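You operate a simulated robot arm through the tools that you are given. There is no shell and no other tool.

The job below is to be done with a simulated robot arm. You get a single attempt, and the scene is never put back.

TASK
Jog about 45 cm of ribbon through the feeder.
Fine: switch on, open the end clamp and zero the counter for it; shut the clamp again at the end.

The check looks at the end state, three seconds after you hand in, the way a careful person would. Anything else that was tipped, shoved, dropped, spilled or broken makes it a failure.

THE ROBOT
A 7-joint arm with a two-finger parallel gripper, fixed in place. Base frame: the origin is at the foot of the arm, x ahead of it, y to its left, z up. Units: m, degrees, N and s.
Its first joint turns from -166.0 to 166.0 degrees. Payload 4.4 kg.
Tool frame: the origin (TCP) lies between the finger pads and is the grasp point; the fingertips stand 0.023 m ahead of it; z points along the fingers, y is the line along which they close. The gripper opens to 0.094 m. The fingers are 0.038 m wide and 0.01 m thick; the gripper's body (0.054 by 0.096 m) begins 0.039 m behind the TCP.
Orientation is that of the tool frame in the base frame, as a unit quaternion [w, x, y, z]. With the fingers straight down and closing along the base's y, the tool's x points along the base's -x, its y along +y and its z along -z.

THE INTERFACE
- The arm moves only by the tool servo_tool. Its argument "rows" is a list that holds one entry, the list of rows, each a list of 7 numbers: the shift along the tool's x, y, z in cm, then the turn, a rotation vector about the tool's x, y, z in degrees, then the gripper command, from -1 (shut) to 1 (fully open), values between in proportion. In form: [[[dx, dy, dz, ax, ay, az, gripper], ...]]. A call has 1 to 20 rows; each row shifts and turns the commanded pose from where the row before left it, along the tool's axes as they then stand. Rows are played at 5 a second. More than 0.05 m and 8.6 degrees between two rows, or a gripper value outside its range, and nothing of the call is played. A pose out of reach is approached as far as the arm can. The call stops where the force on the tool passes 50 N (or 10 N more than at its start, if that is more) or the arm is blocked; 0.2 s more then pass. The fingers move at their own pace (about 0.072 m/s each) and stop on an object; they squeeze with about 35 N. The grip force told is the motor's: it shows also when the fingers shut on nothing. Time passes only in rows, and 0.2 s behind the last, so rows that do not move let the fingers close. It gives the time, the measured TCP pose, the force on the tool (base axes), the opening and the grip force at its end, in the units of the frame above (readings bear some noise), with the torque about the TCP (base axes, N m) and any sound that the robot's microphone picked up, and new pictures: "show" is both (left out), scene, wrist or none.
- Cameras (640 x 400 px; columns grow to the right, rows downward): "scene" is fixed at [0.0397, 0.4947, 1.7911]; the picture's right is [-0.40, -0.91, 0.00], its down [-0.60, 0.27, -0.75] and it looks along [0.69, -0.30, -0.66] (base axes); focal length 214 px, centre (320, 200). "wrist" rides on the gripper at [0.086, 0.016, -0.075] in the tool frame; the picture's right is [-0.18, 0.98, 0.00], its down [-0.58, -0.11, -0.81] and it looks along [-0.79, -0.15, 0.59] (tool axes); focal length 243 px, centre (320, 200). There is no depth. A picture from a camera that has moved, and an enlarged one, comes with that camera's place and axes in the base frame and with its lens. The place of the scene camera against the robot may be out by one fixed shift of up to 0.012 m in any direction.
- close_up(camera, box): a new picture of the part [left, top, right, bottom] of that camera's present view, enlarged. No time passes.
- job_done(): hands the job in; it is judged then, once.

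Nothing tells you positions but the pictures and the camera data. Unless the task says otherwise, let go and move clear before handing in.

The tools are called after "Emit:" as a command line: name --argument value ..., lists and objects as JSON in quotes. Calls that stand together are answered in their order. servo_tool: Moves the arm, as the interface text tells. Its arguments: {"type":"object","properties":{"rows":{"type":"array"},"show":{"type":"string","enum":["both","scene","wrist","none"]}},"required":["rows"]} The other tools are called the same way: close_up (camera, box) takes an enlarged picture of a part of a camera's view; job_done () hands the job in.

At the start:

```text
time_s: 0.0
position: [0.6509, -0.0057, 1.651]
ee_rot: [0.0, -0.001, 1.0, -0.001]
ft_force: [-1.0, 0.0, 0.4]
moment: [0.02, 0.0, 0.02]
grip_width: 0.0937
grip_force: 0.0
```

scene: 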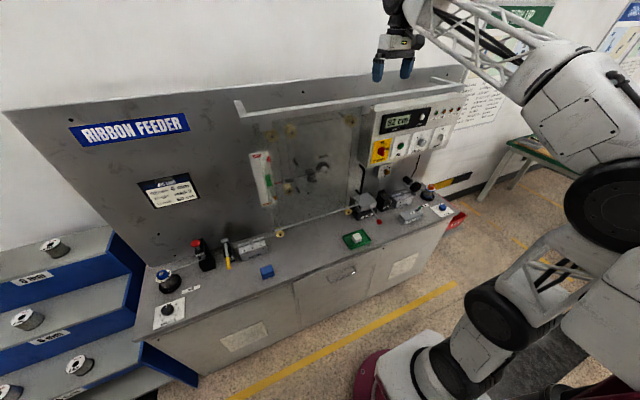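
wrist: 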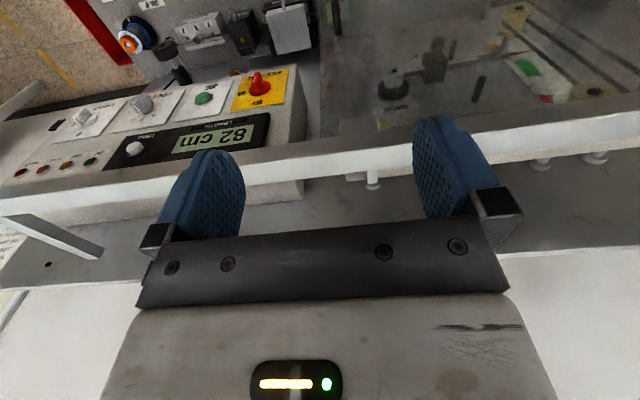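

I see a ribbon feeder bench with a back panel, a control panel (counter reads 82 cm), clamps and buttons. I'll take close-ups first to learn the controls.

Emit:
close_up --camera "scene" --box '[360, 90, 470, 160]'

Emit:
close_up --camera "scene" --box '[330, 160, 470, 250]'

Emit:
close_up --camera "scene" --box '[130, 170, 210, 220]'

Emit:
close_up --camera "scene" --box '[140, 225, 300, 335]'

Emit:
close_up --camera "scene" --box '[230, 100, 370, 240]'

Emit:
close_up --camera "wrist" --box '[0, 0, 320, 200]'

```text
5.71 times, centred on (415, 125) of scene
camera zoom: at [0.0397, 0.4947, 1.7911], right [-0.4, -0.91, 0.0], down [-0.6, 0.27, -0.75], along [0.69, -0.3, -0.66], focal length 1226 px, centre (-223, 629)
```

zoom: 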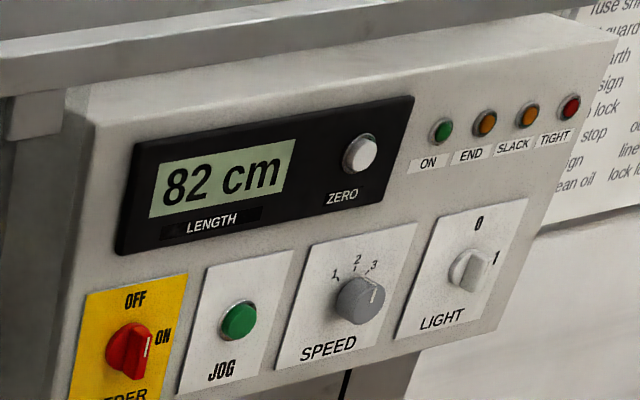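

```text
4.44 times, centred on (400, 205) of scene
camera zoom: at [0.0397, 0.4947, 1.7911], right [-0.4, -0.91, 0.0], down [-0.6, 0.27, -0.75], along [0.69, -0.3, -0.66], focal length 953 px, centre (-36, 178)
```

zoom: 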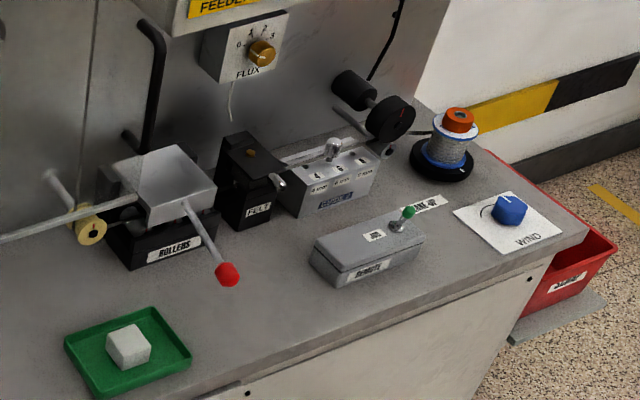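

```text
8.00 times, centred on (170, 195) of scene
camera zoom: at [0.0397, 0.4947, 1.7911], right [-0.4, -0.91, 0.0], down [-0.6, 0.27, -0.75], along [0.69, -0.3, -0.66], focal length 1716 px, centre (1520, 240)
```

zoom: 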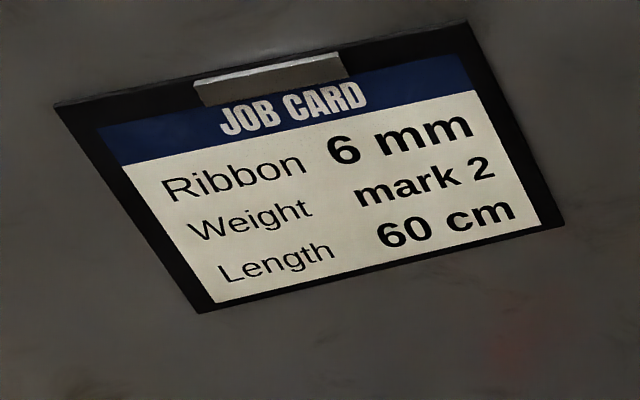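

```text
3.64 times, centred on (220, 280) of scene
camera zoom: at [0.0397, 0.4947, 1.7911], right [-0.4, -0.91, 0.0], down [-0.6, 0.27, -0.75], along [0.69, -0.3, -0.66], focal length 780 px, centre (684, -91)
```

zoom: 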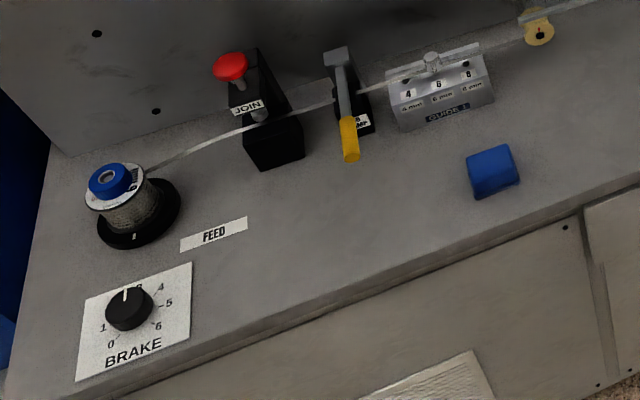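

```text
2.86 times, centred on (300, 170) of scene
camera zoom: at [0.0397, 0.4947, 1.7911], right [-0.4, -0.91, 0.0], down [-0.6, 0.27, -0.75], along [0.69, -0.3, -0.66], focal length 613 px, centre (377, 286)
```

zoom: 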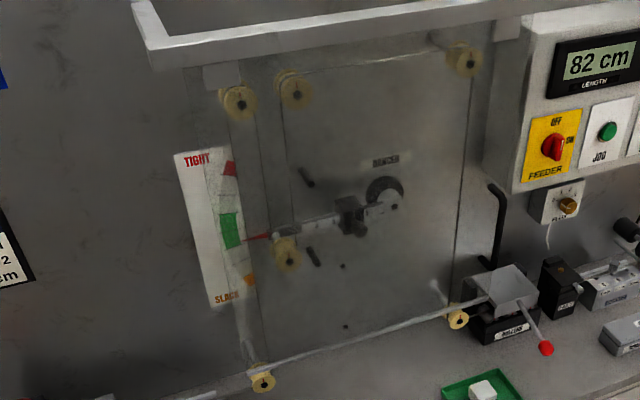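

```text
2.00 times, centred on (160, 100) of wrist
camera zoom: at [0.5633, 0.0105, 1.726], right [0.18, 0.98, 0.0], down [0.58, -0.11, 0.81], along [0.79, -0.15, -0.59], focal length 485 px, centre (640, 400)
```

zoom: 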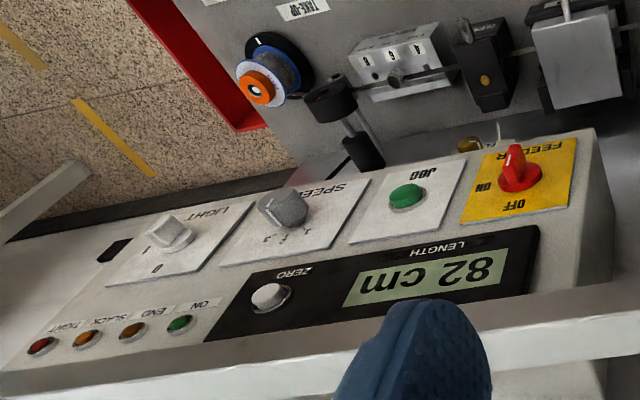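

I see the main parts; now I zoom in further to read labels and states.

Emit:
close_up --camera "scene" --box '[364, 135, 404, 160]'

Emit:
close_up --camera "scene" --box '[190, 232, 242, 266]'

Emit:
close_up --camera "scene" --box '[395, 200, 435, 225]'

Emit:
close_up --camera "scene" --box '[345, 186, 395, 218]'

Emit:
close_up --camera "scene" --box '[390, 170, 454, 210]'

Emit:
close_up --camera "scene" --box '[420, 0, 560, 140]'

Emit:
close_up --camera "wrist" --box '[100, 0, 320, 137]'

Emit:
close_up --camera "wrist" --box '[220, 60, 300, 110]'

```text
16.00 times, centred on (384, 148) of scene
camera zoom: at [0.0397, 0.4947, 1.7911], right [-0.4, -0.91, 0.0], down [-0.6, 0.27, -0.75], along [0.69, -0.3, -0.66], focal length 3432 px, centre (-704, 1040)
```

zoom: 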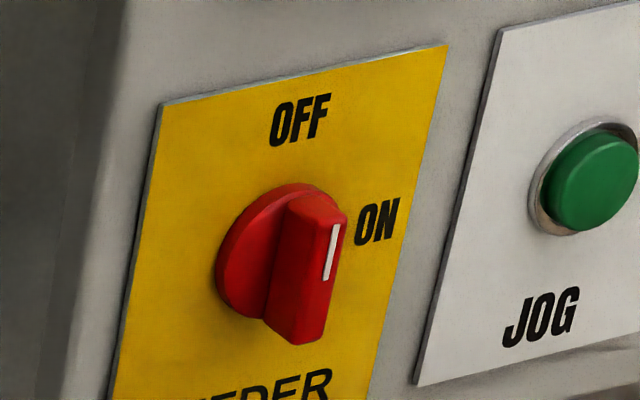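

```text
11.76 times, centred on (216, 249) of scene
camera zoom: at [0.0397, 0.4947, 1.7911], right [-0.4, -0.91, 0.0], down [-0.6, 0.27, -0.75], along [0.69, -0.3, -0.66], focal length 2523 px, centre (1544, -376)
```

zoom: 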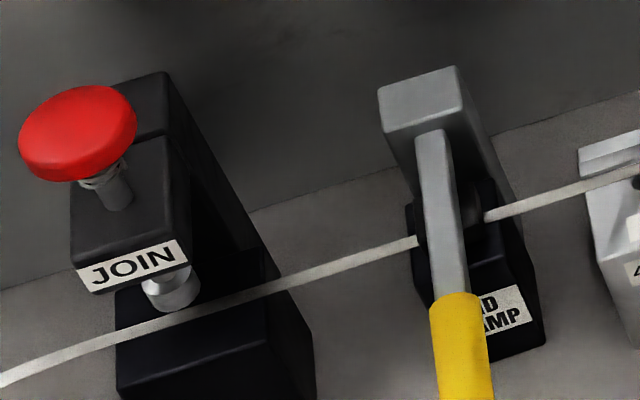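

```text
16.00 times, centred on (415, 212) of scene
camera zoom: at [0.0397, 0.4947, 1.7911], right [-0.4, -0.91, 0.0], down [-0.6, 0.27, -0.75], along [0.69, -0.3, -0.66], focal length 3432 px, centre (-1200, 0)
```

zoom: 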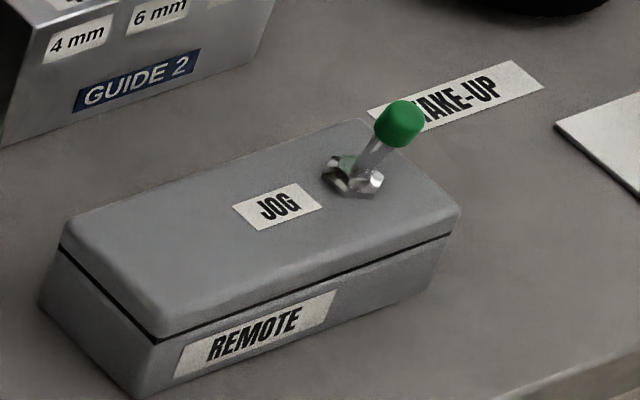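

```text
12.50 times, centred on (370, 202) of scene
camera zoom: at [0.0397, 0.4947, 1.7911], right [-0.4, -0.91, 0.0], down [-0.6, 0.27, -0.75], along [0.69, -0.3, -0.66], focal length 2681 px, centre (-305, 175)
```

zoom: 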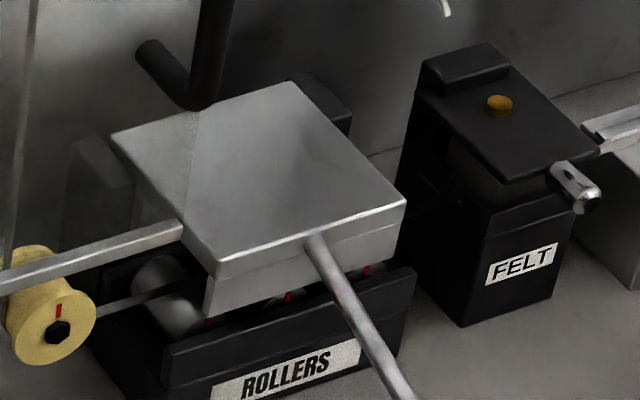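

```text
10.00 times, centred on (422, 190) of scene
camera zoom: at [0.0397, 0.4947, 1.7911], right [-0.4, -0.91, 0.0], down [-0.6, 0.27, -0.75], along [0.69, -0.3, -0.66], focal length 2145 px, centre (-700, 300)
```

zoom: 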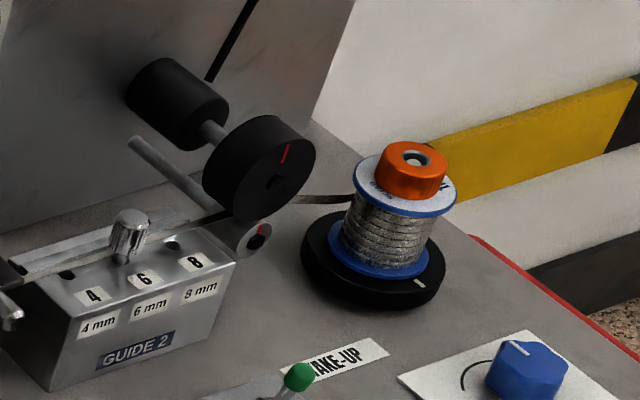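

```text
2.86 times, centred on (490, 70) of scene
camera zoom: at [0.0397, 0.4947, 1.7911], right [-0.4, -0.91, 0.0], down [-0.6, 0.27, -0.75], along [0.69, -0.3, -0.66], focal length 613 px, centre (-166, 571)
```

zoom: 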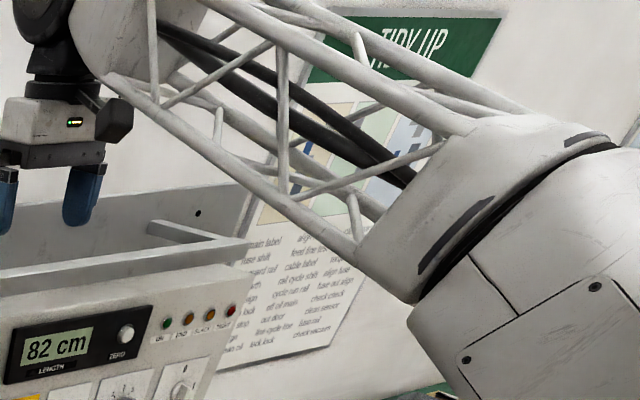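

```text
2.91 times, centred on (210, 68) of wrist
camera zoom: at [0.5633, 0.0105, 1.726], right [0.18, 0.98, 0.0], down [0.58, -0.11, 0.81], along [0.79, -0.15, -0.59], focal length 706 px, centre (640, 582)
```

zoom: 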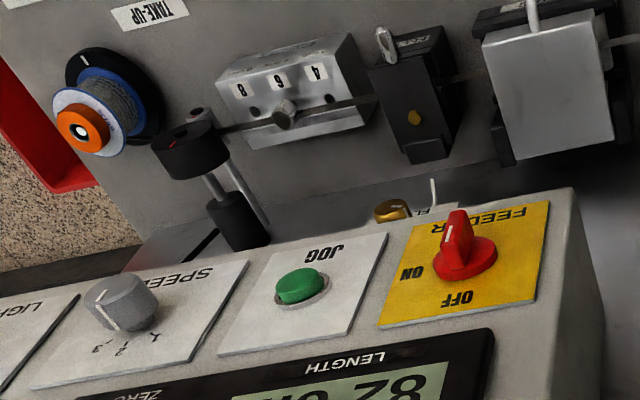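

```text
8.00 times, centred on (260, 85) of wrist
camera zoom: at [0.5633, 0.0105, 1.726], right [0.18, 0.98, 0.0], down [0.58, -0.11, 0.81], along [0.79, -0.15, -0.59], focal length 1941 px, centre (800, 1120)
```

zoom: 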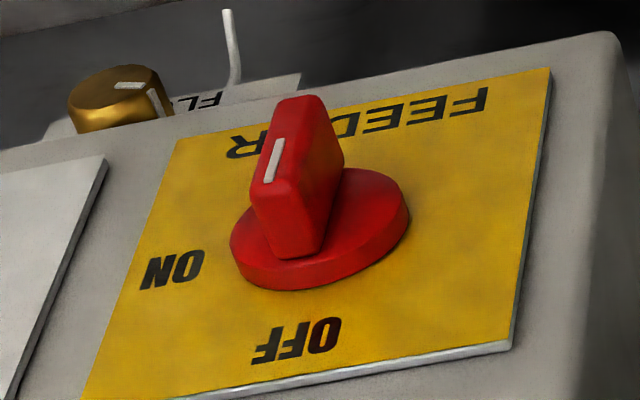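

The panel faces the robot (-x) with its face at about x = 0.78. FEEDER is at about (0.79, -0.15, 1.28), JOG at (0.78, -0.26, 1.29), ZERO at (0.78, -0.34, 1.42), and the end clamp with the yellow lever is near (0.77, 0.66, 0.95). Next I turn the tool to point at the panel.

Emit:
servo_tool --rows '[[[2, 0, 0, 0, -8.182, 0, 1], [2, 0, 0, 0, -8.182, 0, 1], [0, 0, 0, 0, -8.182, 0, 1], [0, 0, 0, 0, -8.182, 0, 1], [0, 0, 0, 0, -8.182, 0, 1], [0, 0, 0, 0, -8.182, 0, 1], [0, 0, 0, 0, -8.182, 0, 1], [0, 0, 0, 0, -8.182, 0, 1], [0, 0, 0, 0, -8.182, 0, 1], [0, 0, 0, 0, -8.182, 0, 1], [0, 0, 0, 0, -8.182, 0, 1], [0, 0, 0, 0, 0, 0, 1]]]'

```text
time_s: 2.6
position: [0.6107, -0.006, 1.6482]
ee_rot: [0.708, 0.0, 0.707, 0.0]
ft_force: [-0.1, 0.1, -0.2]
moment: [0.03, 0.0, 0.01]
grip_width: 0.094
grip_force: 0.2
camera wrist: at [0.5356, 0.0106, 1.562], right [0.0, 0.98, 0.18], down [-0.81, -0.11, 0.58], along [0.59, -0.15, 0.79], focal length 243 px, centre (320, 200)
```

scene: 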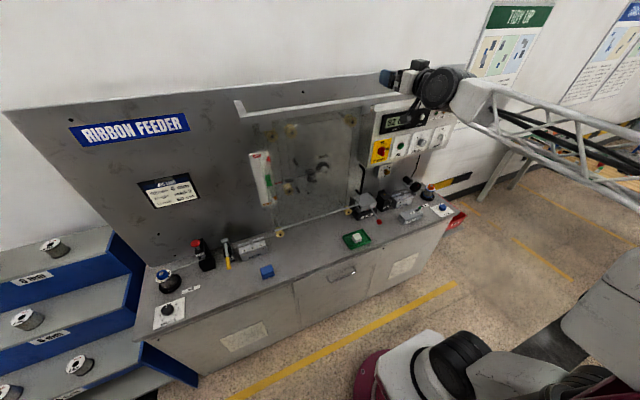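
wrist: 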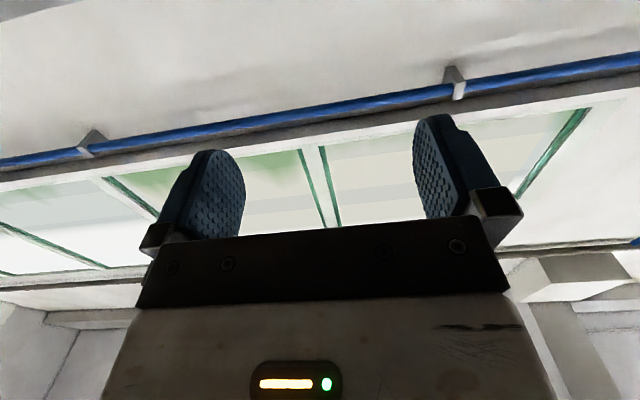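

The tool now points at the panel. I move down to in front of the FEEDER switch, staying about 15 cm off it.

Emit:
servo_tool --rows '[[[4.6, -1.8, 0, 0, 0, 0, 1], [4.6, -1.8, 0, 0, 0, 0, 1], [4.6, -1.8, 0, 0, 0, 0, 1], [4.6, -1.8, 0, 0, 0, 0, 1], [4.6, -1.8, 0, 0, 0, 0, 1], [4.6, -1.8, 0, 0, 0, 0, 1], [4.6, -1.8, 0, 0, 0, 0, 1], [4.6, -1.8, 0, 0, 0, 0, 1], [0, 0, 0, 0, 0, 0, 1]]]'

```text
time_s: 4.6
position: [0.6116, -0.1529, 1.2816]
ee_rot: [0.707, 0.001, 0.707, -0.001]
ft_force: [-0.5, 0.7, 0.4]
moment: [-0.01, 0.03, -0.01]
grip_width: 0.0939
grip_force: 0.2
camera wrist: at [0.5359, -0.1348, 1.1953], right [0.0, 0.98, 0.18], down [-0.81, -0.11, 0.58], along [0.59, -0.15, 0.79], focal length 243 px, centre (320, 200)
```

scene: 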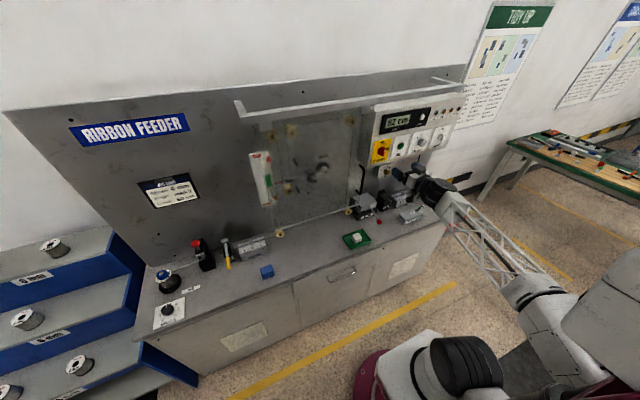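
wrist: 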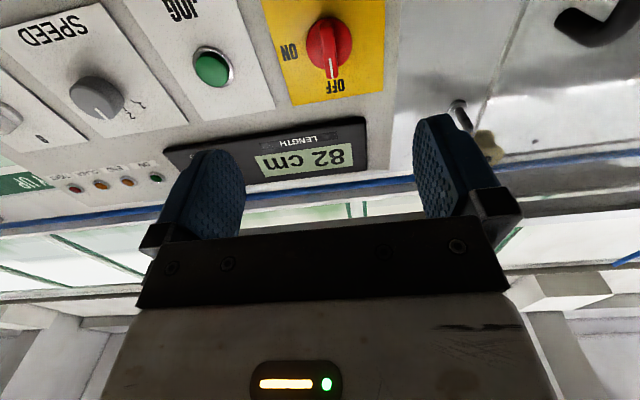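

The FEEDER knob triangulates to about (0.78, -0.144, 1.292), with its mark at OFF. I look closer at it before going in.

Emit:
close_up --camera "wrist" --box '[250, 0, 410, 100]'

Emit:
close_up --camera "wrist" --box '[0, 0, 320, 200]'

```text
4.00 times, centred on (330, 50) of wrist
camera zoom: at [0.5359, -0.1348, 1.1953], right [0.0, 0.98, 0.18], down [-0.81, -0.11, 0.58], along [0.59, -0.15, 0.79], focal length 970 px, centre (280, 800)
```

zoom: 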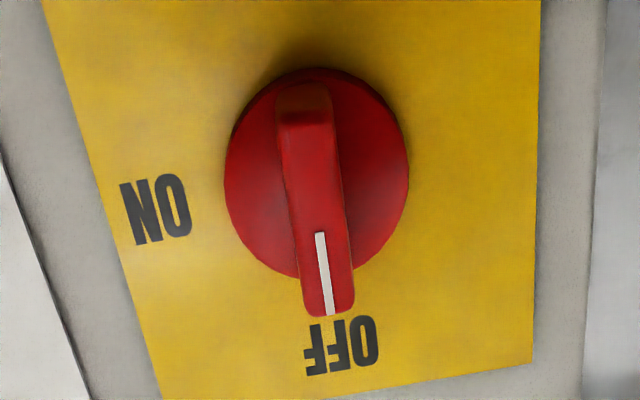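

```text
2.00 times, centred on (160, 100) of wrist
camera zoom: at [0.5359, -0.1348, 1.1953], right [0.0, 0.98, 0.18], down [-0.81, -0.11, 0.58], along [0.59, -0.15, 0.79], focal length 485 px, centre (640, 400)
```

zoom: 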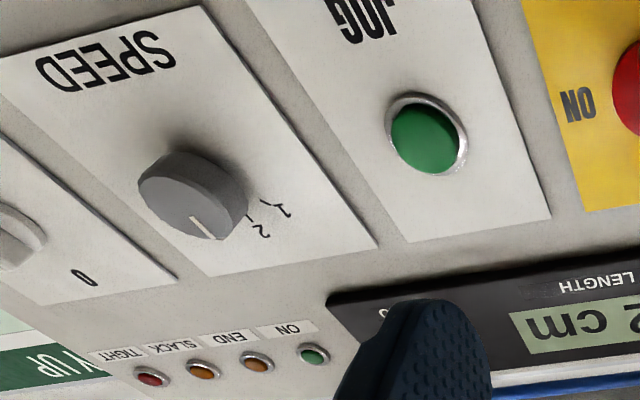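

The bar of the knob stands at y ≈ -0.145, centre z ≈ 1.29, face x ≈ 0.759. I approach with fingers either side of it.

Emit:
servo_tool --rows '[[[-0.9, 0.8, 0, 0, 0, 0, -0.04], [0, 0, 3.5, 0, 0, 0, -0.04], [0, 0, 3.5, 0, 0, 0, -0.04], [0, 0, 3.5, 0, 0, 0, -0.04], [0, 0, 2.0, 0, 0, 0, -0.04], [0, 0, 0, 0, 0, 0, -0.04]]]'

```text
time_s: 6.0
position: [0.7372, -0.1431, 1.2892]
ee_rot: [0.707, -0.001, 0.708, 0.0]
ft_force: [-0.5, -0.3, 0.6]
moment: [0.01, -0.03, 0.02]
grip_width: 0.045
grip_force: 0.1
camera wrist: at [0.6609, -0.1261, 1.2032], right [0.0, 0.98, 0.18], down [-0.81, -0.11, 0.58], along [0.59, -0.15, 0.79], focal length 243 px, centre (320, 200)
```

scene: 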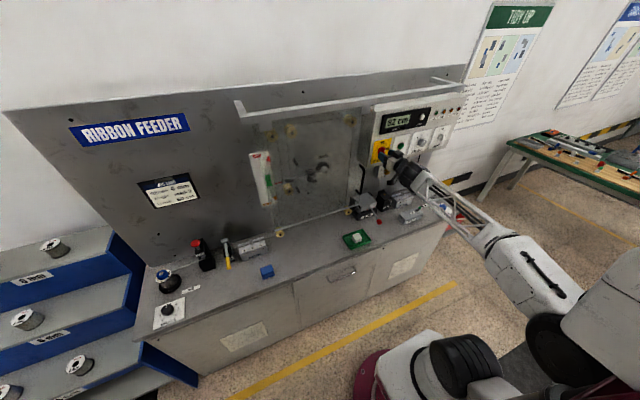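
wrist: 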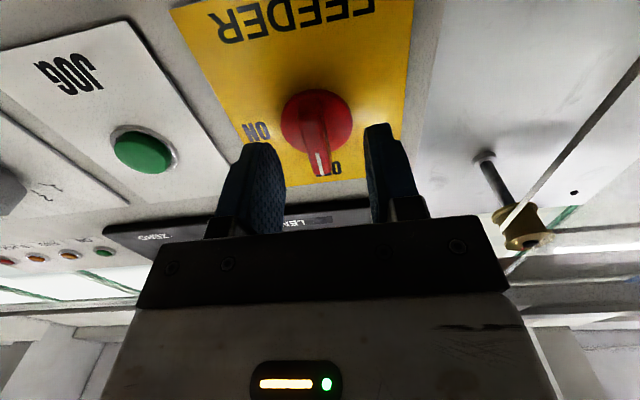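

The knob bar is centred between the fingers. I move in a little more and grip it.

Emit:
servo_tool --rows '[[[0, 0, 1.2, 0, 0, 0, -0.04], [0, 0, 0, 0, 0, 0, -0.04], [0, 0, 0, 0, 0, 0, -1], [0, 0, 0, 0, 0, 0, -1], [0, 0, 0, 0, 0, 0, -1]]]' --show "wrist"

```text
time_s: 7.1
position: [0.7476, -0.1451, 1.2893]
ee_rot: [0.706, 0.003, 0.708, -0.002]
ft_force: [9.3, -15.2, 1.7]
moment: [0.03, -0.64, -0.05]
grip_width: 0.0121
grip_force: 44.9
stopped in row 5: the force on the tool passed its limit at 53 N (the readings are from after the stop); the commanded pose is now the measured one
camera wrist: at [0.6728, -0.1277, 1.2034], right [0.0, 0.98, 0.18], down [-0.81, -0.11, 0.58], along [0.59, -0.15, 0.79], focal length 243 px, centre (320, 200)
```

wrist: 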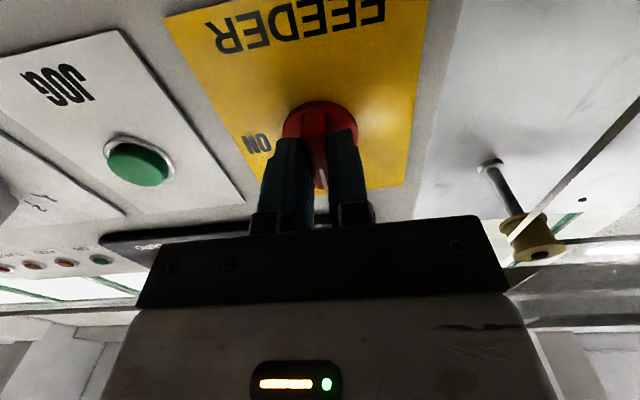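

The bar is gripped. I ease off sideways by 1.5 mm and turn the knob toward ON.

Emit:
servo_tool --rows '[[[0, -0.1, 0, 0, 0, 0, -1], [0, -0.05, 0, 0, 0, 4, -1], [0, 0, 0, 0, 0, 8, -1], [0, 0, 0, 0, 0, 8, -1]]]' --show "wrist"

```text
time_s: 8.1
position: [0.7487, -0.1456, 1.2886]
ee_rot: [0.696, 0.125, 0.696, 0.122]
ft_force: [15.0, 14.9, 3.3]
moment: [-0.01, 0.37, 0.59]
grip_width: 0.0118
grip_force: 45.3
camera wrist: at [0.6728, -0.0991, 1.2143], right [0.0, 0.86, 0.51], down [-0.81, -0.3, 0.51], along [0.59, -0.41, 0.69], focal length 243 px, centre (320, 200)
```

wrist: 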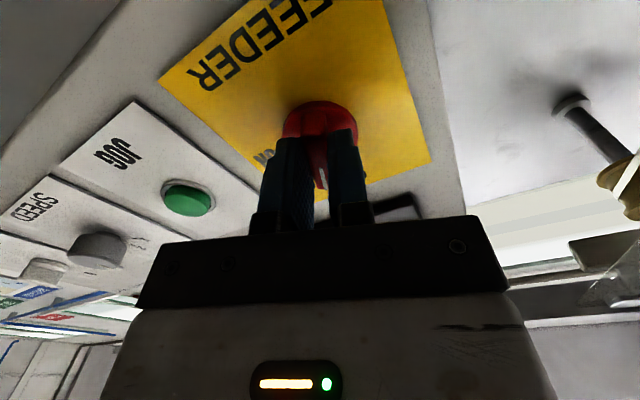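

The knob is turning along. I continue with small corrections.

Emit:
servo_tool --rows '[[[0, 0.07, 0.1, 0, 0, 8, -1], [0, 0, 0, 0, 0, 8, -1], [0, 0, 0, 0, 0, 8, -1]]]' --show "none"

Emit:
servo_tool --rows '[[[0, 0, 0, 0, 0, 8, -1], [0, 0, 0, 0, 0, 8, -1], [0, 0, 0, 0, 0, 8, -1]]]' --show "wrist"

```text
time_s: 8.9
position: [0.7493, -0.1446, 1.2896]
ee_rot: [0.655, 0.267, 0.655, 0.264]
ft_force: [-37.2, 19.4, -9.0]
moment: [-0.03, 0.04, 0.48]
grip_width: 0.0119
grip_force: 44.9
```

```text
time_s: 9.7
position: [0.7494, -0.1455, 1.2891]
ee_rot: [0.586, 0.398, 0.585, 0.394]
ft_force: [-32.6, 19.8, -10.8]
moment: [-0.01, 0.1, 0.43]
grip_width: 0.012
grip_force: 44.3
camera wrist: at [0.6736, -0.0576, 1.2731], right [0.0, 0.2, 0.98], down [-0.81, -0.58, 0.12], along [0.59, -0.79, 0.16], focal length 243 px, centre (320, 200)
```

wrist: 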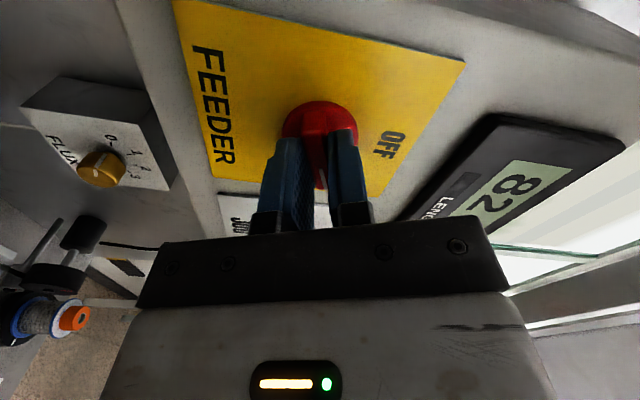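

It is at about 68°. I back off slightly along the axis and finish the turn to 90°.

Emit:
servo_tool --rows '[[[0, 0, -0.07, 0, 0, 7, -1], [0, 0, 0, 0, 0, 7, -1], [0, 0, 0, 0, 0, 8, -1], [0, 0, 0, 0, 0, 0, -1]]]'

```text
time_s: 10.7
position: [0.748, -0.1452, 1.2895]
ee_rot: [0.5, 0.502, 0.499, 0.499]
ft_force: [29.4, 7.6, 4.6]
moment: [-0.06, -0.15, 0.16]
grip_width: 0.0118
grip_force: 45.2
camera wrist: at [0.6736, -0.0574, 1.3067], right [0.0, -0.19, 0.98], down [-0.81, -0.58, -0.11], along [0.59, -0.79, -0.15], focal length 243 px, centre (320, 200)
```

scene: 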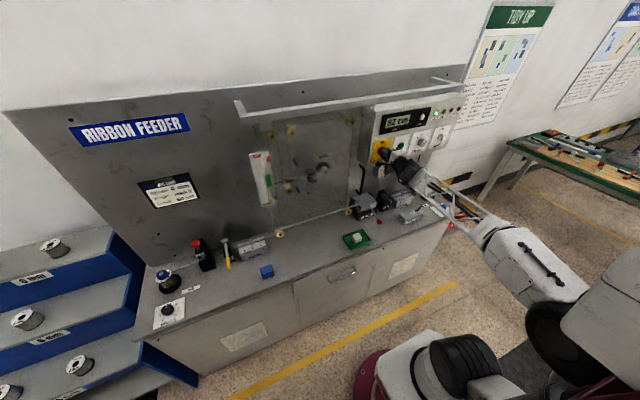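
wrist: 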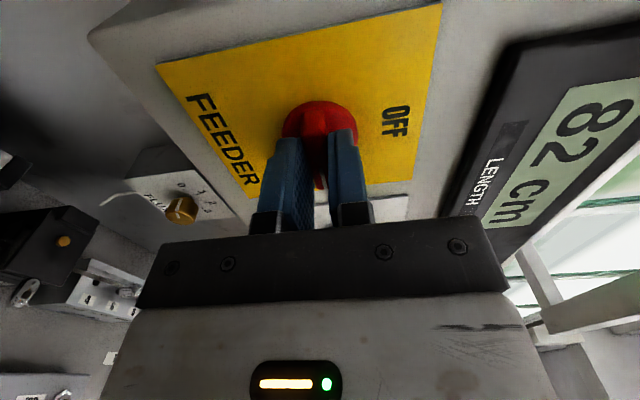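

The knob has turned 90°. I check the ON lamp and release the knob.

Emit:
close_up --camera "scene" --box '[370, 90, 470, 160]'

Emit:
servo_tool --rows '[[[0, 0, 0, 0, 0, 0, -0.5], [0, 0, 0, 0, 0, 0, -0.3], [0, 0, 0, 0, 0, 0, -0.3], [0, 0, -4, 0, 0, 0, -0.3], [0, 0, -5, 0, 0, 0, -0.3], [0, 0, -5, 0, 0, 0, -0.3]]]'

```text
5.71 times, centred on (420, 125) of scene
camera zoom: at [0.0397, 0.4947, 1.7911], right [-0.4, -0.91, 0.0], down [-0.6, 0.27, -0.75], along [0.69, -0.3, -0.66], focal length 1226 px, centre (-251, 629)
```

zoom: 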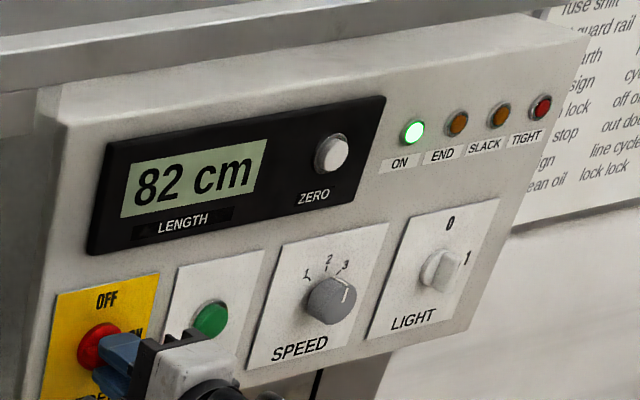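

```text
time_s: 12.1
position: [0.6097, -0.1443, 1.2892]
ee_rot: [0.5, 0.501, 0.5, 0.498]
ft_force: [-0.9, -0.1, -0.4]
moment: [-0.02, -0.03, 0.01]
grip_width: 0.0329
grip_force: 0.1
camera wrist: at [0.5338, -0.0564, 1.3059], right [0.0, -0.18, 0.98], down [-0.81, -0.58, -0.11], along [0.59, -0.79, -0.15], focal length 243 px, centre (320, 200)
```

scene: 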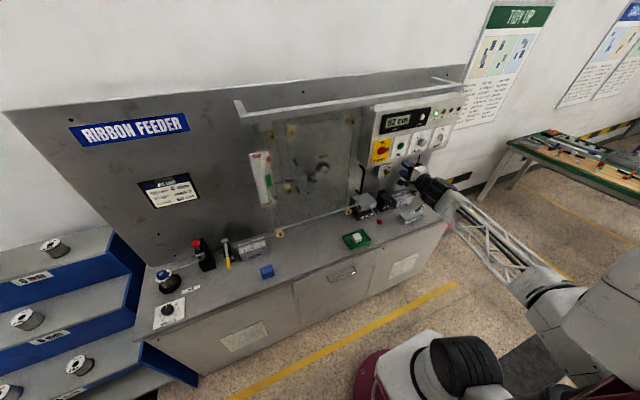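
wrist: 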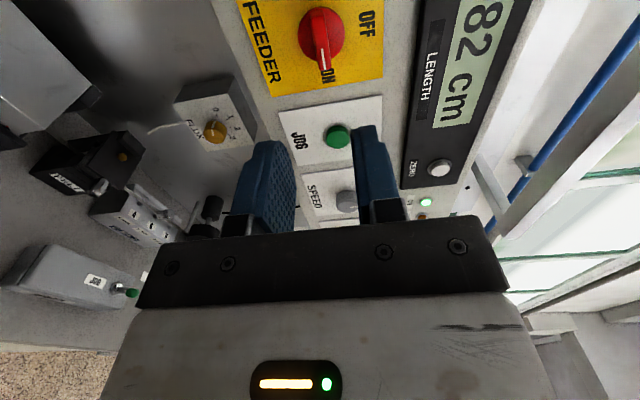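

The feeder is ON with its lamp lit, and no other lamp is lit. Next I turn the tool back to straight down and go to look at the end clamp.

Emit:
servo_tool --rows '[[[0, 0, -4, 0, 0, -8.182, 0], [0, 0, -4, 0, 0, -8.182, 0], [0, 0, 0, 0, 0, -8.182, 0], [0, 0, 0, 0, 0, -8.182, 0], [0, 0, 0, 0, 0, -8.182, 0], [0, 0, 0, 0, 0, -8.182, 0], [0, 0, 0, 0, 0, -8.182, 0], [0, 0, 0, 0, 0, -8.182, 0], [0, 0, 0, 0, 0, -8.182, 0], [0, 0, 0, 0, 0, -8.182, 0], [0, 0, 0, 0, 0, -8.182, 0]]]' --show "none"

Emit:
servo_tool --rows '[[[0, 4, 0, 0, 8.182, 0, 0], [0, 4, 0, 0, 8.182, 0, 0], [0, 4, 0, 0, 8.182, 0, 0], [0, 4, 0, 0, 8.182, 0, 0], [0, 4, 0, 0, 8.182, 0, 0], [0, 4, 0, 0, 8.182, 0, 0], [0, 4, 0, 0, 8.182, 0, 0], [0, 4, 0, 0, 8.182, 0, 0], [0, 4, 0, 0, 8.182, 0, 0], [0, 4, 0, 0, 8.182, 0, 0], [0, 4, 0, 0, 8.182, 0, 0], [0, 4, 0, 0, 0, 0, 0], [0, 4, 0, 0, 0, 0, 0], [0, 4, 0, 0, 0, 0, 0], [0, 4, 0, 0, 0, 0, 0], [0, 4, 0, 0, 0, 0, 0], [0, 0, 0, 0, 0, 0, 0]]]'

```text
time_s: 14.5
position: [0.5273, -0.1446, 1.2897]
ee_rot: [0.707, 0.0, 0.708, -0.001]
ft_force: [-1.5, 0.7, 0.1]
moment: [0.02, 0.0, 0.06]
grip_width: 0.0469
grip_force: 0.1
```

```text
time_s: 18.1
position: [0.5325, 0.4962, 1.2885]
ee_rot: [-0.001, 0.002, 1.0, 0.0]
ft_force: [-0.1, 0.3, -0.2]
moment: [-0.03, 0.0, 0.0]
grip_width: 0.047
grip_force: 0.1
camera wrist: at [0.4441, 0.5134, 1.3655], right [0.19, 0.98, 0.0], down [0.58, -0.11, 0.81], along [0.79, -0.15, -0.59], focal length 243 px, centre (320, 200)
```

scene: 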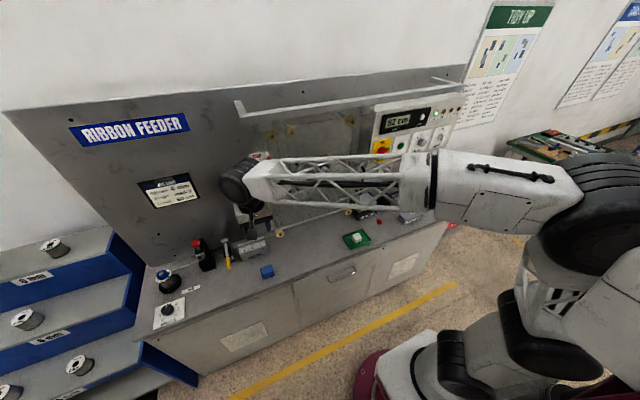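
wrist: 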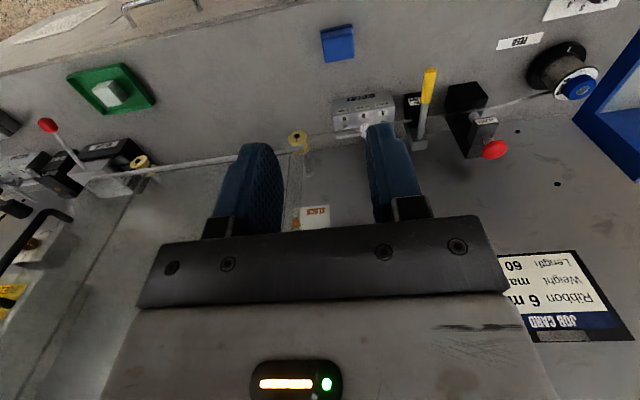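

Emit:
close_up --camera "wrist" --box '[370, 50, 530, 175]'

Emit:
close_up --camera "scene" --box '[205, 225, 255, 275]'

```text
3.20 times, centred on (450, 112) of wrist
camera zoom: at [0.4441, 0.5134, 1.3655], right [0.19, 0.98, 0.0], down [0.58, -0.11, 0.81], along [0.79, -0.15, -0.59], focal length 776 px, centre (-96, 480)
```

zoom: 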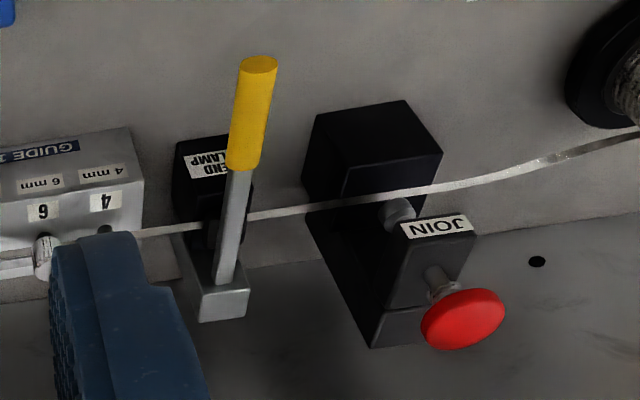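

```text
8.00 times, centred on (230, 250) of scene
camera zoom: at [0.0397, 0.4947, 1.7911], right [-0.4, -0.91, 0.0], down [-0.6, 0.27, -0.75], along [0.69, -0.3, -0.66], focal length 1716 px, centre (1040, -200)
```

zoom: 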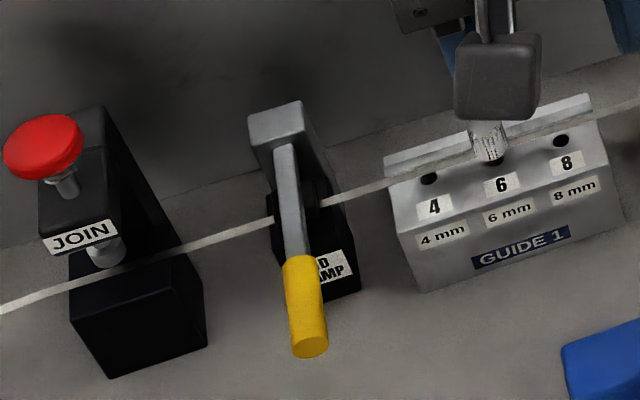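

The END CLAMP lever (yellow handle) sticks out toward the front at about (0.67, 0.66, 0.95). I go lower for a second, flatter view to fix its geometry.

Emit:
servo_tool --rows '[[[0.8, 2.4, 4.4, 0, 0, 0, 0], [0.8, 2.4, 4.4, 0, 0, 0, 0], [0.8, 2.4, 4.4, 0, 0, 0, 0], [0.8, 2.4, 4.4, 0, 0, 0, 0], [0.8, 2.4, 4.4, 0, 0, 0, 0], [0, 0, 0, 0, 0, 0, 0]]]'

```text
refused: row 1 steps farther than a row can; nothing moved
```

Emit:
servo_tool --rows '[[[0.6, 2, 4, 0, 0, 0, 0], [0.6, 2, 4, 0, 0, 0, 0], [0.6, 2, 4, 0, 0, 0, 0], [0.6, 2, 4, 0, 0, 0, 0], [0.6, 2, 4, 0, 0, 0, 0], [0.6, 2, 0, 0, 0, 0, 0], [0, 0, 0, 0, 0, 0, 0]]]'

```text
time_s: 19.7
position: [0.494, 0.6165, 1.09]
ee_rot: [0.0, 0.001, 1.0, 0.0]
ft_force: [-0.5, 0.6, -0.3]
moment: [-0.02, 0.0, -0.03]
grip_width: 0.047
grip_force: 0.1
camera wrist: at [0.4071, 0.6336, 1.1659], right [0.19, 0.98, 0.0], down [0.58, -0.11, 0.81], along [0.79, -0.15, -0.59], focal length 243 px, centre (320, 200)
```

scene: 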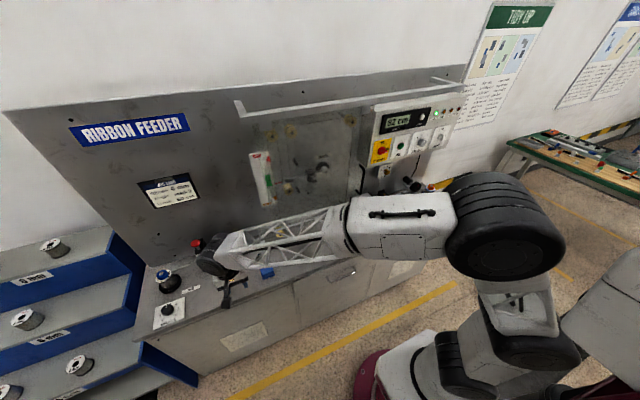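
wrist: 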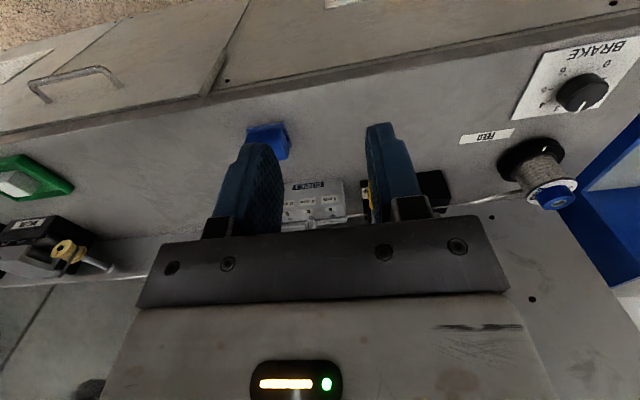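

A finger hides the clamp, so I shift sideways and close the fingers.

Emit:
servo_tool --rows '[[[0, -4, -3, 0, 0, 0, -1], [0, -4, -3, 0, 0, 0, -1], [0, -3, 0, 0, 0, 0, -1], [0, 0, 0, 0, 0, 0, -1]]]' --show "wrist"

Emit:
close_up --camera "wrist" --box '[370, 80, 530, 220]'

```text
time_s: 20.7
position: [0.4946, 0.5049, 1.1505]
ee_rot: [0.0, 0.002, 1.0, 0.0]
ft_force: [-0.1, -0.2, 0.9]
moment: [-0.02, 0.01, -0.01]
grip_width: 0.0
grip_force: 35.5
camera wrist: at [0.4072, 0.5222, 1.2258], right [0.19, 0.98, 0.0], down [0.58, -0.11, 0.81], along [0.79, -0.15, -0.59], focal length 243 px, centre (320, 200)
```

wrist: 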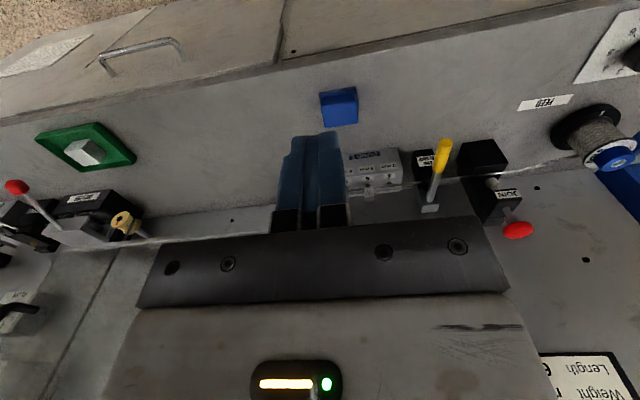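

```text
2.86 times, centred on (450, 150) of wrist
camera zoom: at [0.4072, 0.5222, 1.2258], right [0.19, 0.98, 0.0], down [0.58, -0.11, 0.81], along [0.79, -0.15, -0.59], focal length 693 px, centre (-51, 343)
```

zoom: 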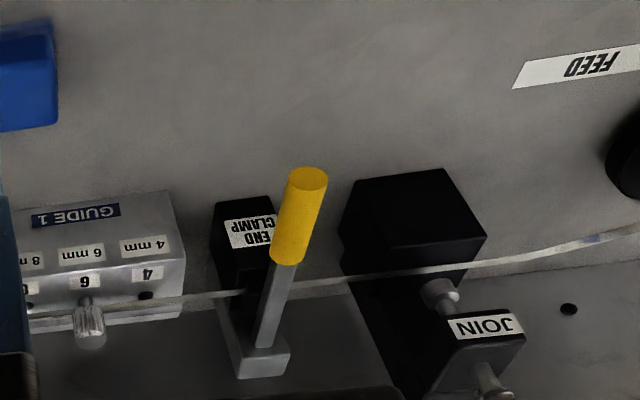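

The lever lies horizontal (shut): handle from x 0.675 to 0.732 at y ≈ 0.659, z ≈ 0.95, with its pivot near x ≈ 0.82. I tilt the tool 45°, come up to the handle with fingers either side, then look again.

Emit:
servo_tool --rows '[[[0, 0, 0, 0, -7.5, 0, 0.1], [0, 0, 0, 0, -7.5, 0, 0.1], [0, 0, 0, 0, -7.5, 0, 0.1], [0, 0, 0, 0, -7.5, 0, 0.1], [0, 0, 0, 0, -7.5, 0, 0.1], [0, 0, 0, 0, -7.5, 0, 0.1], [0, 2.57, 3.42, 0, 0, 0, 0.1], [0, 2.57, 3.42, 0, 0, 0, 0.1], [0, 2.57, 3.42, 0, 0, 0, 0.1], [0, 2.57, 3.42, 0, 0, 0, 0.1], [0, 2.57, 3.42, 0, 0, 0, 0.1], [0, 2.57, 3.42, 0, 0, 0, 0.1], [0, 0, 0, 0, 0, 0, 0.1]]]'

```text
time_s: 23.5
position: [0.6406, 0.6607, 1.0048]
ee_rot: [0.382, 0.001, 0.924, 0.0]
ft_force: [-0.6, -0.4, -0.4]
moment: [0.0, 0.04, 0.05]
grip_width: 0.0518
grip_force: 0.0
camera wrist: at [0.5258, 0.6769, 0.9969], right [0.13, 0.98, 0.13], down [-0.16, -0.11, 0.98], along [0.98, -0.15, 0.14], focal length 243 px, centre (320, 200)
```

scene: 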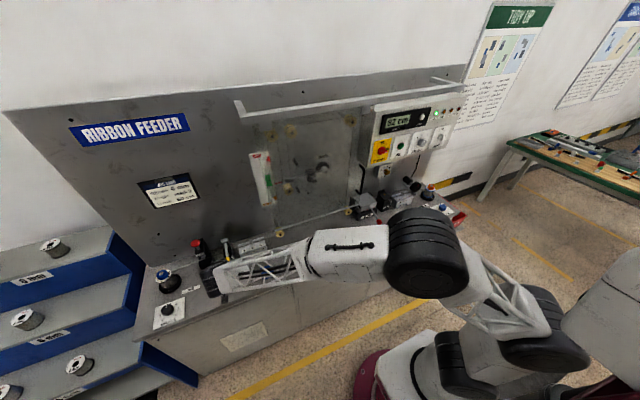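
wrist: 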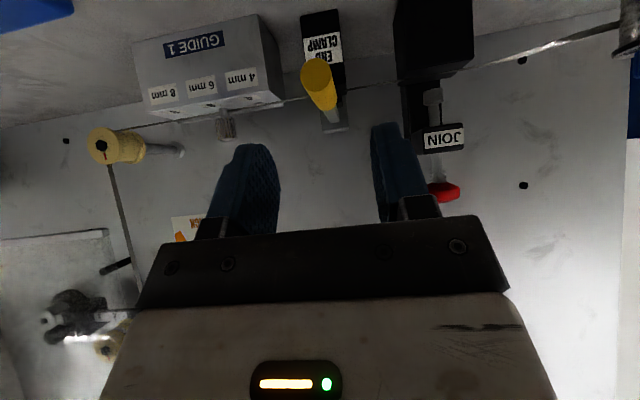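

The handle is centred between the fingers. I go in and grip it.

Emit:
servo_tool --rows '[[[0, 0, 4, 0, 0, 0, 0.1], [0, 0, 3.9, 0, 0, 0, 0.1], [0, 0, 0, 0, 0, 0, 0.1], [0, 0, 0, 0, 0, 0, -0.4], [0, 0, 0, 0, 0, 0, -1], [0, 0, 0, 0, 0, 0, -1]]]' --show "wrist"

```text
time_s: 24.9
position: [0.6971, 0.66, 0.9509]
ee_rot: [0.383, 0.001, 0.924, 0.0]
ft_force: [11.0, 7.2, -4.1]
moment: [0.03, 0.31, 0.5]
grip_width: 0.0185
grip_force: 44.7
camera wrist: at [0.5816, 0.6772, 0.9417], right [0.13, 0.98, 0.13], down [-0.16, -0.11, 0.98], along [0.98, -0.15, 0.14], focal length 243 px, centre (320, 200)
```

wrist: 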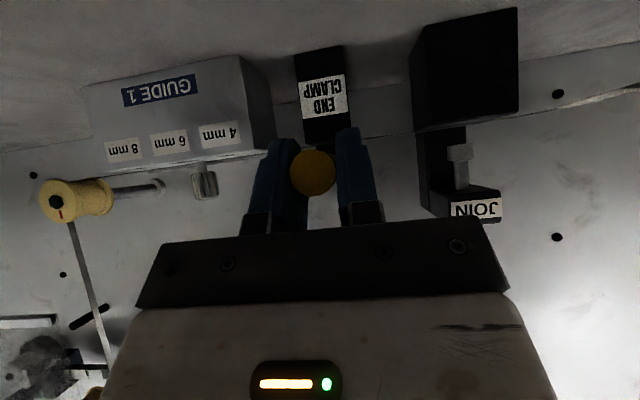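

Gripped on the handle (18.5 mm). I lift along an arc about the pivot in small steps.

Emit:
servo_tool --rows '[[[-0.66, 0, -0.6, 0, 0, 0, -1], [-0.66, 0, -0.55, 0, 0, 0, -1], [-0.73, 0, -0.48, 0, 0, 0, -1], [-0.73, 0, -0.47, 0, 0, 0, -1]]]'

```text
time_s: 25.9
position: [0.7012, 0.6588, 0.9854]
ee_rot: [0.382, 0.002, 0.924, 0.0]
ft_force: [-12.1, -1.9, -8.6]
moment: [0.11, 1.44, 0.51]
grip_width: 0.0189
grip_force: 45.4
camera wrist: at [0.5861, 0.6773, 0.9769], right [0.13, 0.98, 0.13], down [-0.16, -0.11, 0.98], along [0.98, -0.15, 0.14], focal length 243 px, centre (320, 200)
```

scene: 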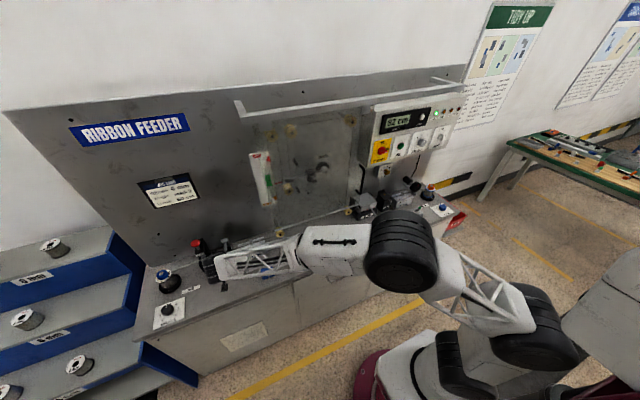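
wrist: 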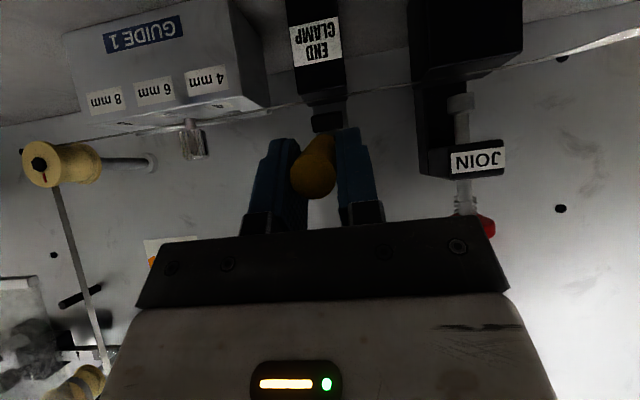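

The lever is rising with the grip. I continue the arc and let the tool pitch follow a little.

Emit:
servo_tool --rows '[[[-0.76, 0, -0.39, 0, 2, 0, -1], [-0.77, 0, -0.36, 0, 2, 0, -1], [-0.78, 0, -0.33, 0, 2, 0, -1], [-0.8, 0, -0.31, 0, 2, 0, -1], [-0.81, 0, -0.28, 0, 2, 0, -1]]]'

```text
time_s: 27.1
position: [0.7185, 0.6597, 1.0242]
ee_rot: [0.301, 0.002, 0.954, -0.001]
ft_force: [-13.9, 9.1, -0.6]
moment: [0.08, 1.11, -0.04]
grip_width: 0.0187
grip_force: 45.2
camera wrist: at [0.6044, 0.6772, 1.0355], right [0.15, 0.98, 0.11], down [0.01, -0.11, 0.99], along [0.99, -0.15, -0.03], focal length 243 px, centre (320, 200)
```

scene: 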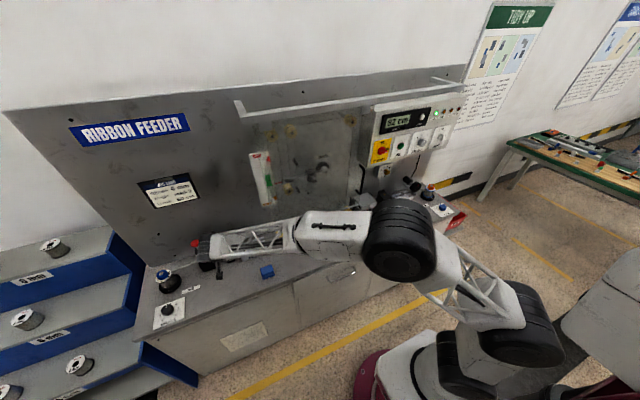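
wrist: 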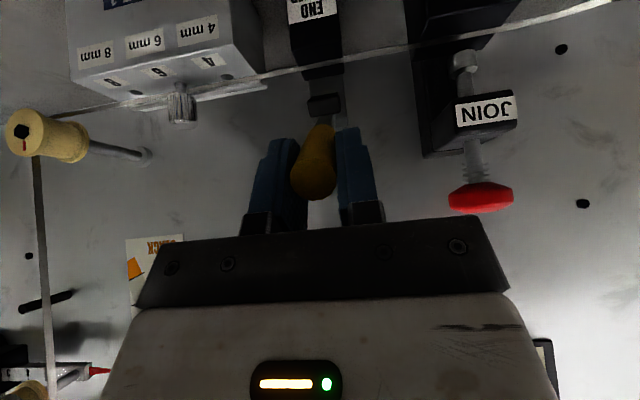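

Emit:
servo_tool --rows '[[[-0.82, 0, -0.25, 0, 2, 0, -1], [-0.82, 0, -0.22, 0, 2, 0, -1], [-0.83, 0, -0.19, 0, 2, 0, -1], [-0.84, 0, -0.16, 0, 2, 0, -1], [-0.84, 0, -0.13, 0, 2, 0, -1], [-0.85, 0, -0.1, 0, 2, 0, -1]]]'

```text
time_s: 28.5
position: [0.7582, 0.6603, 1.0577]
ee_rot: [0.199, 0.001, 0.98, 0.001]
ft_force: [-28.2, 30.4, 25.9]
moment: [0.19, 1.05, -0.24]
grip_width: 0.0187
grip_force: 44.8
camera wrist: at [0.6473, 0.677, 1.0934], right [0.17, 0.98, 0.07], down [0.22, -0.11, 0.97], along [0.96, -0.15, -0.23], focal length 243 px, centre (320, 200)
```

scene: 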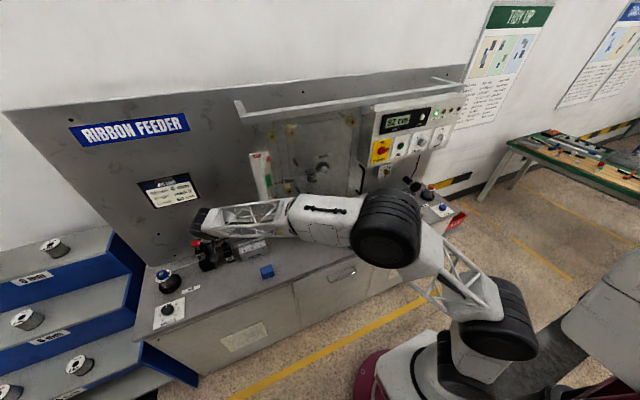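
wrist: 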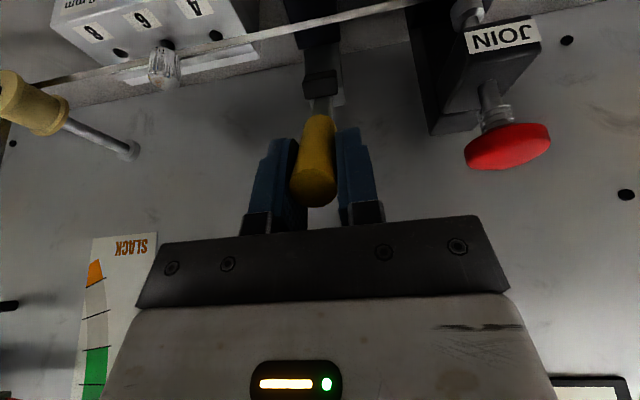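

The lever is at about 60°. I relieve the side and radial forces slightly and go on a bit further to see whether it reaches its stop.

Emit:
servo_tool --rows '[[[0, 0.1, -0.1, 0, 0, 0, -1], [-0.79, 0, -0.05, 0, 1, 0, -1], [-0.8, 0, 0.03, 0, 1, 0, -1]]]' --show "wrist"

```text
time_s: 29.3
position: [0.7697, 0.6592, 1.0613]
ee_rot: [0.181, 0.0, 0.983, -0.001]
ft_force: [-46.2, -1.9, 9.5]
moment: [0.52, 0.35, 0.36]
grip_width: 0.0187
grip_force: 44.7
camera wrist: at [0.6622, 0.6772, 1.1], right [0.18, 0.98, 0.06], down [0.26, -0.11, 0.96], along [0.95, -0.15, -0.27], focal length 243 px, centre (320, 200)
```

wrist: 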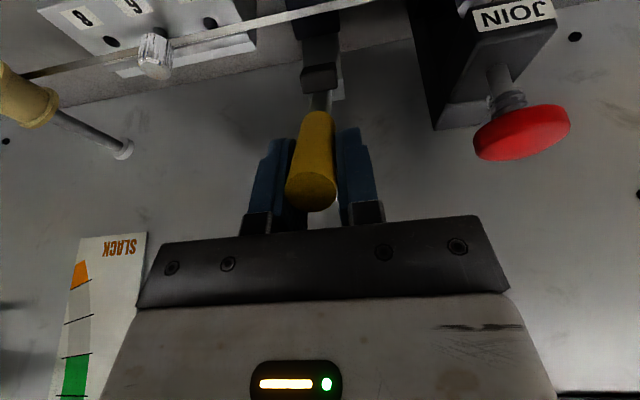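

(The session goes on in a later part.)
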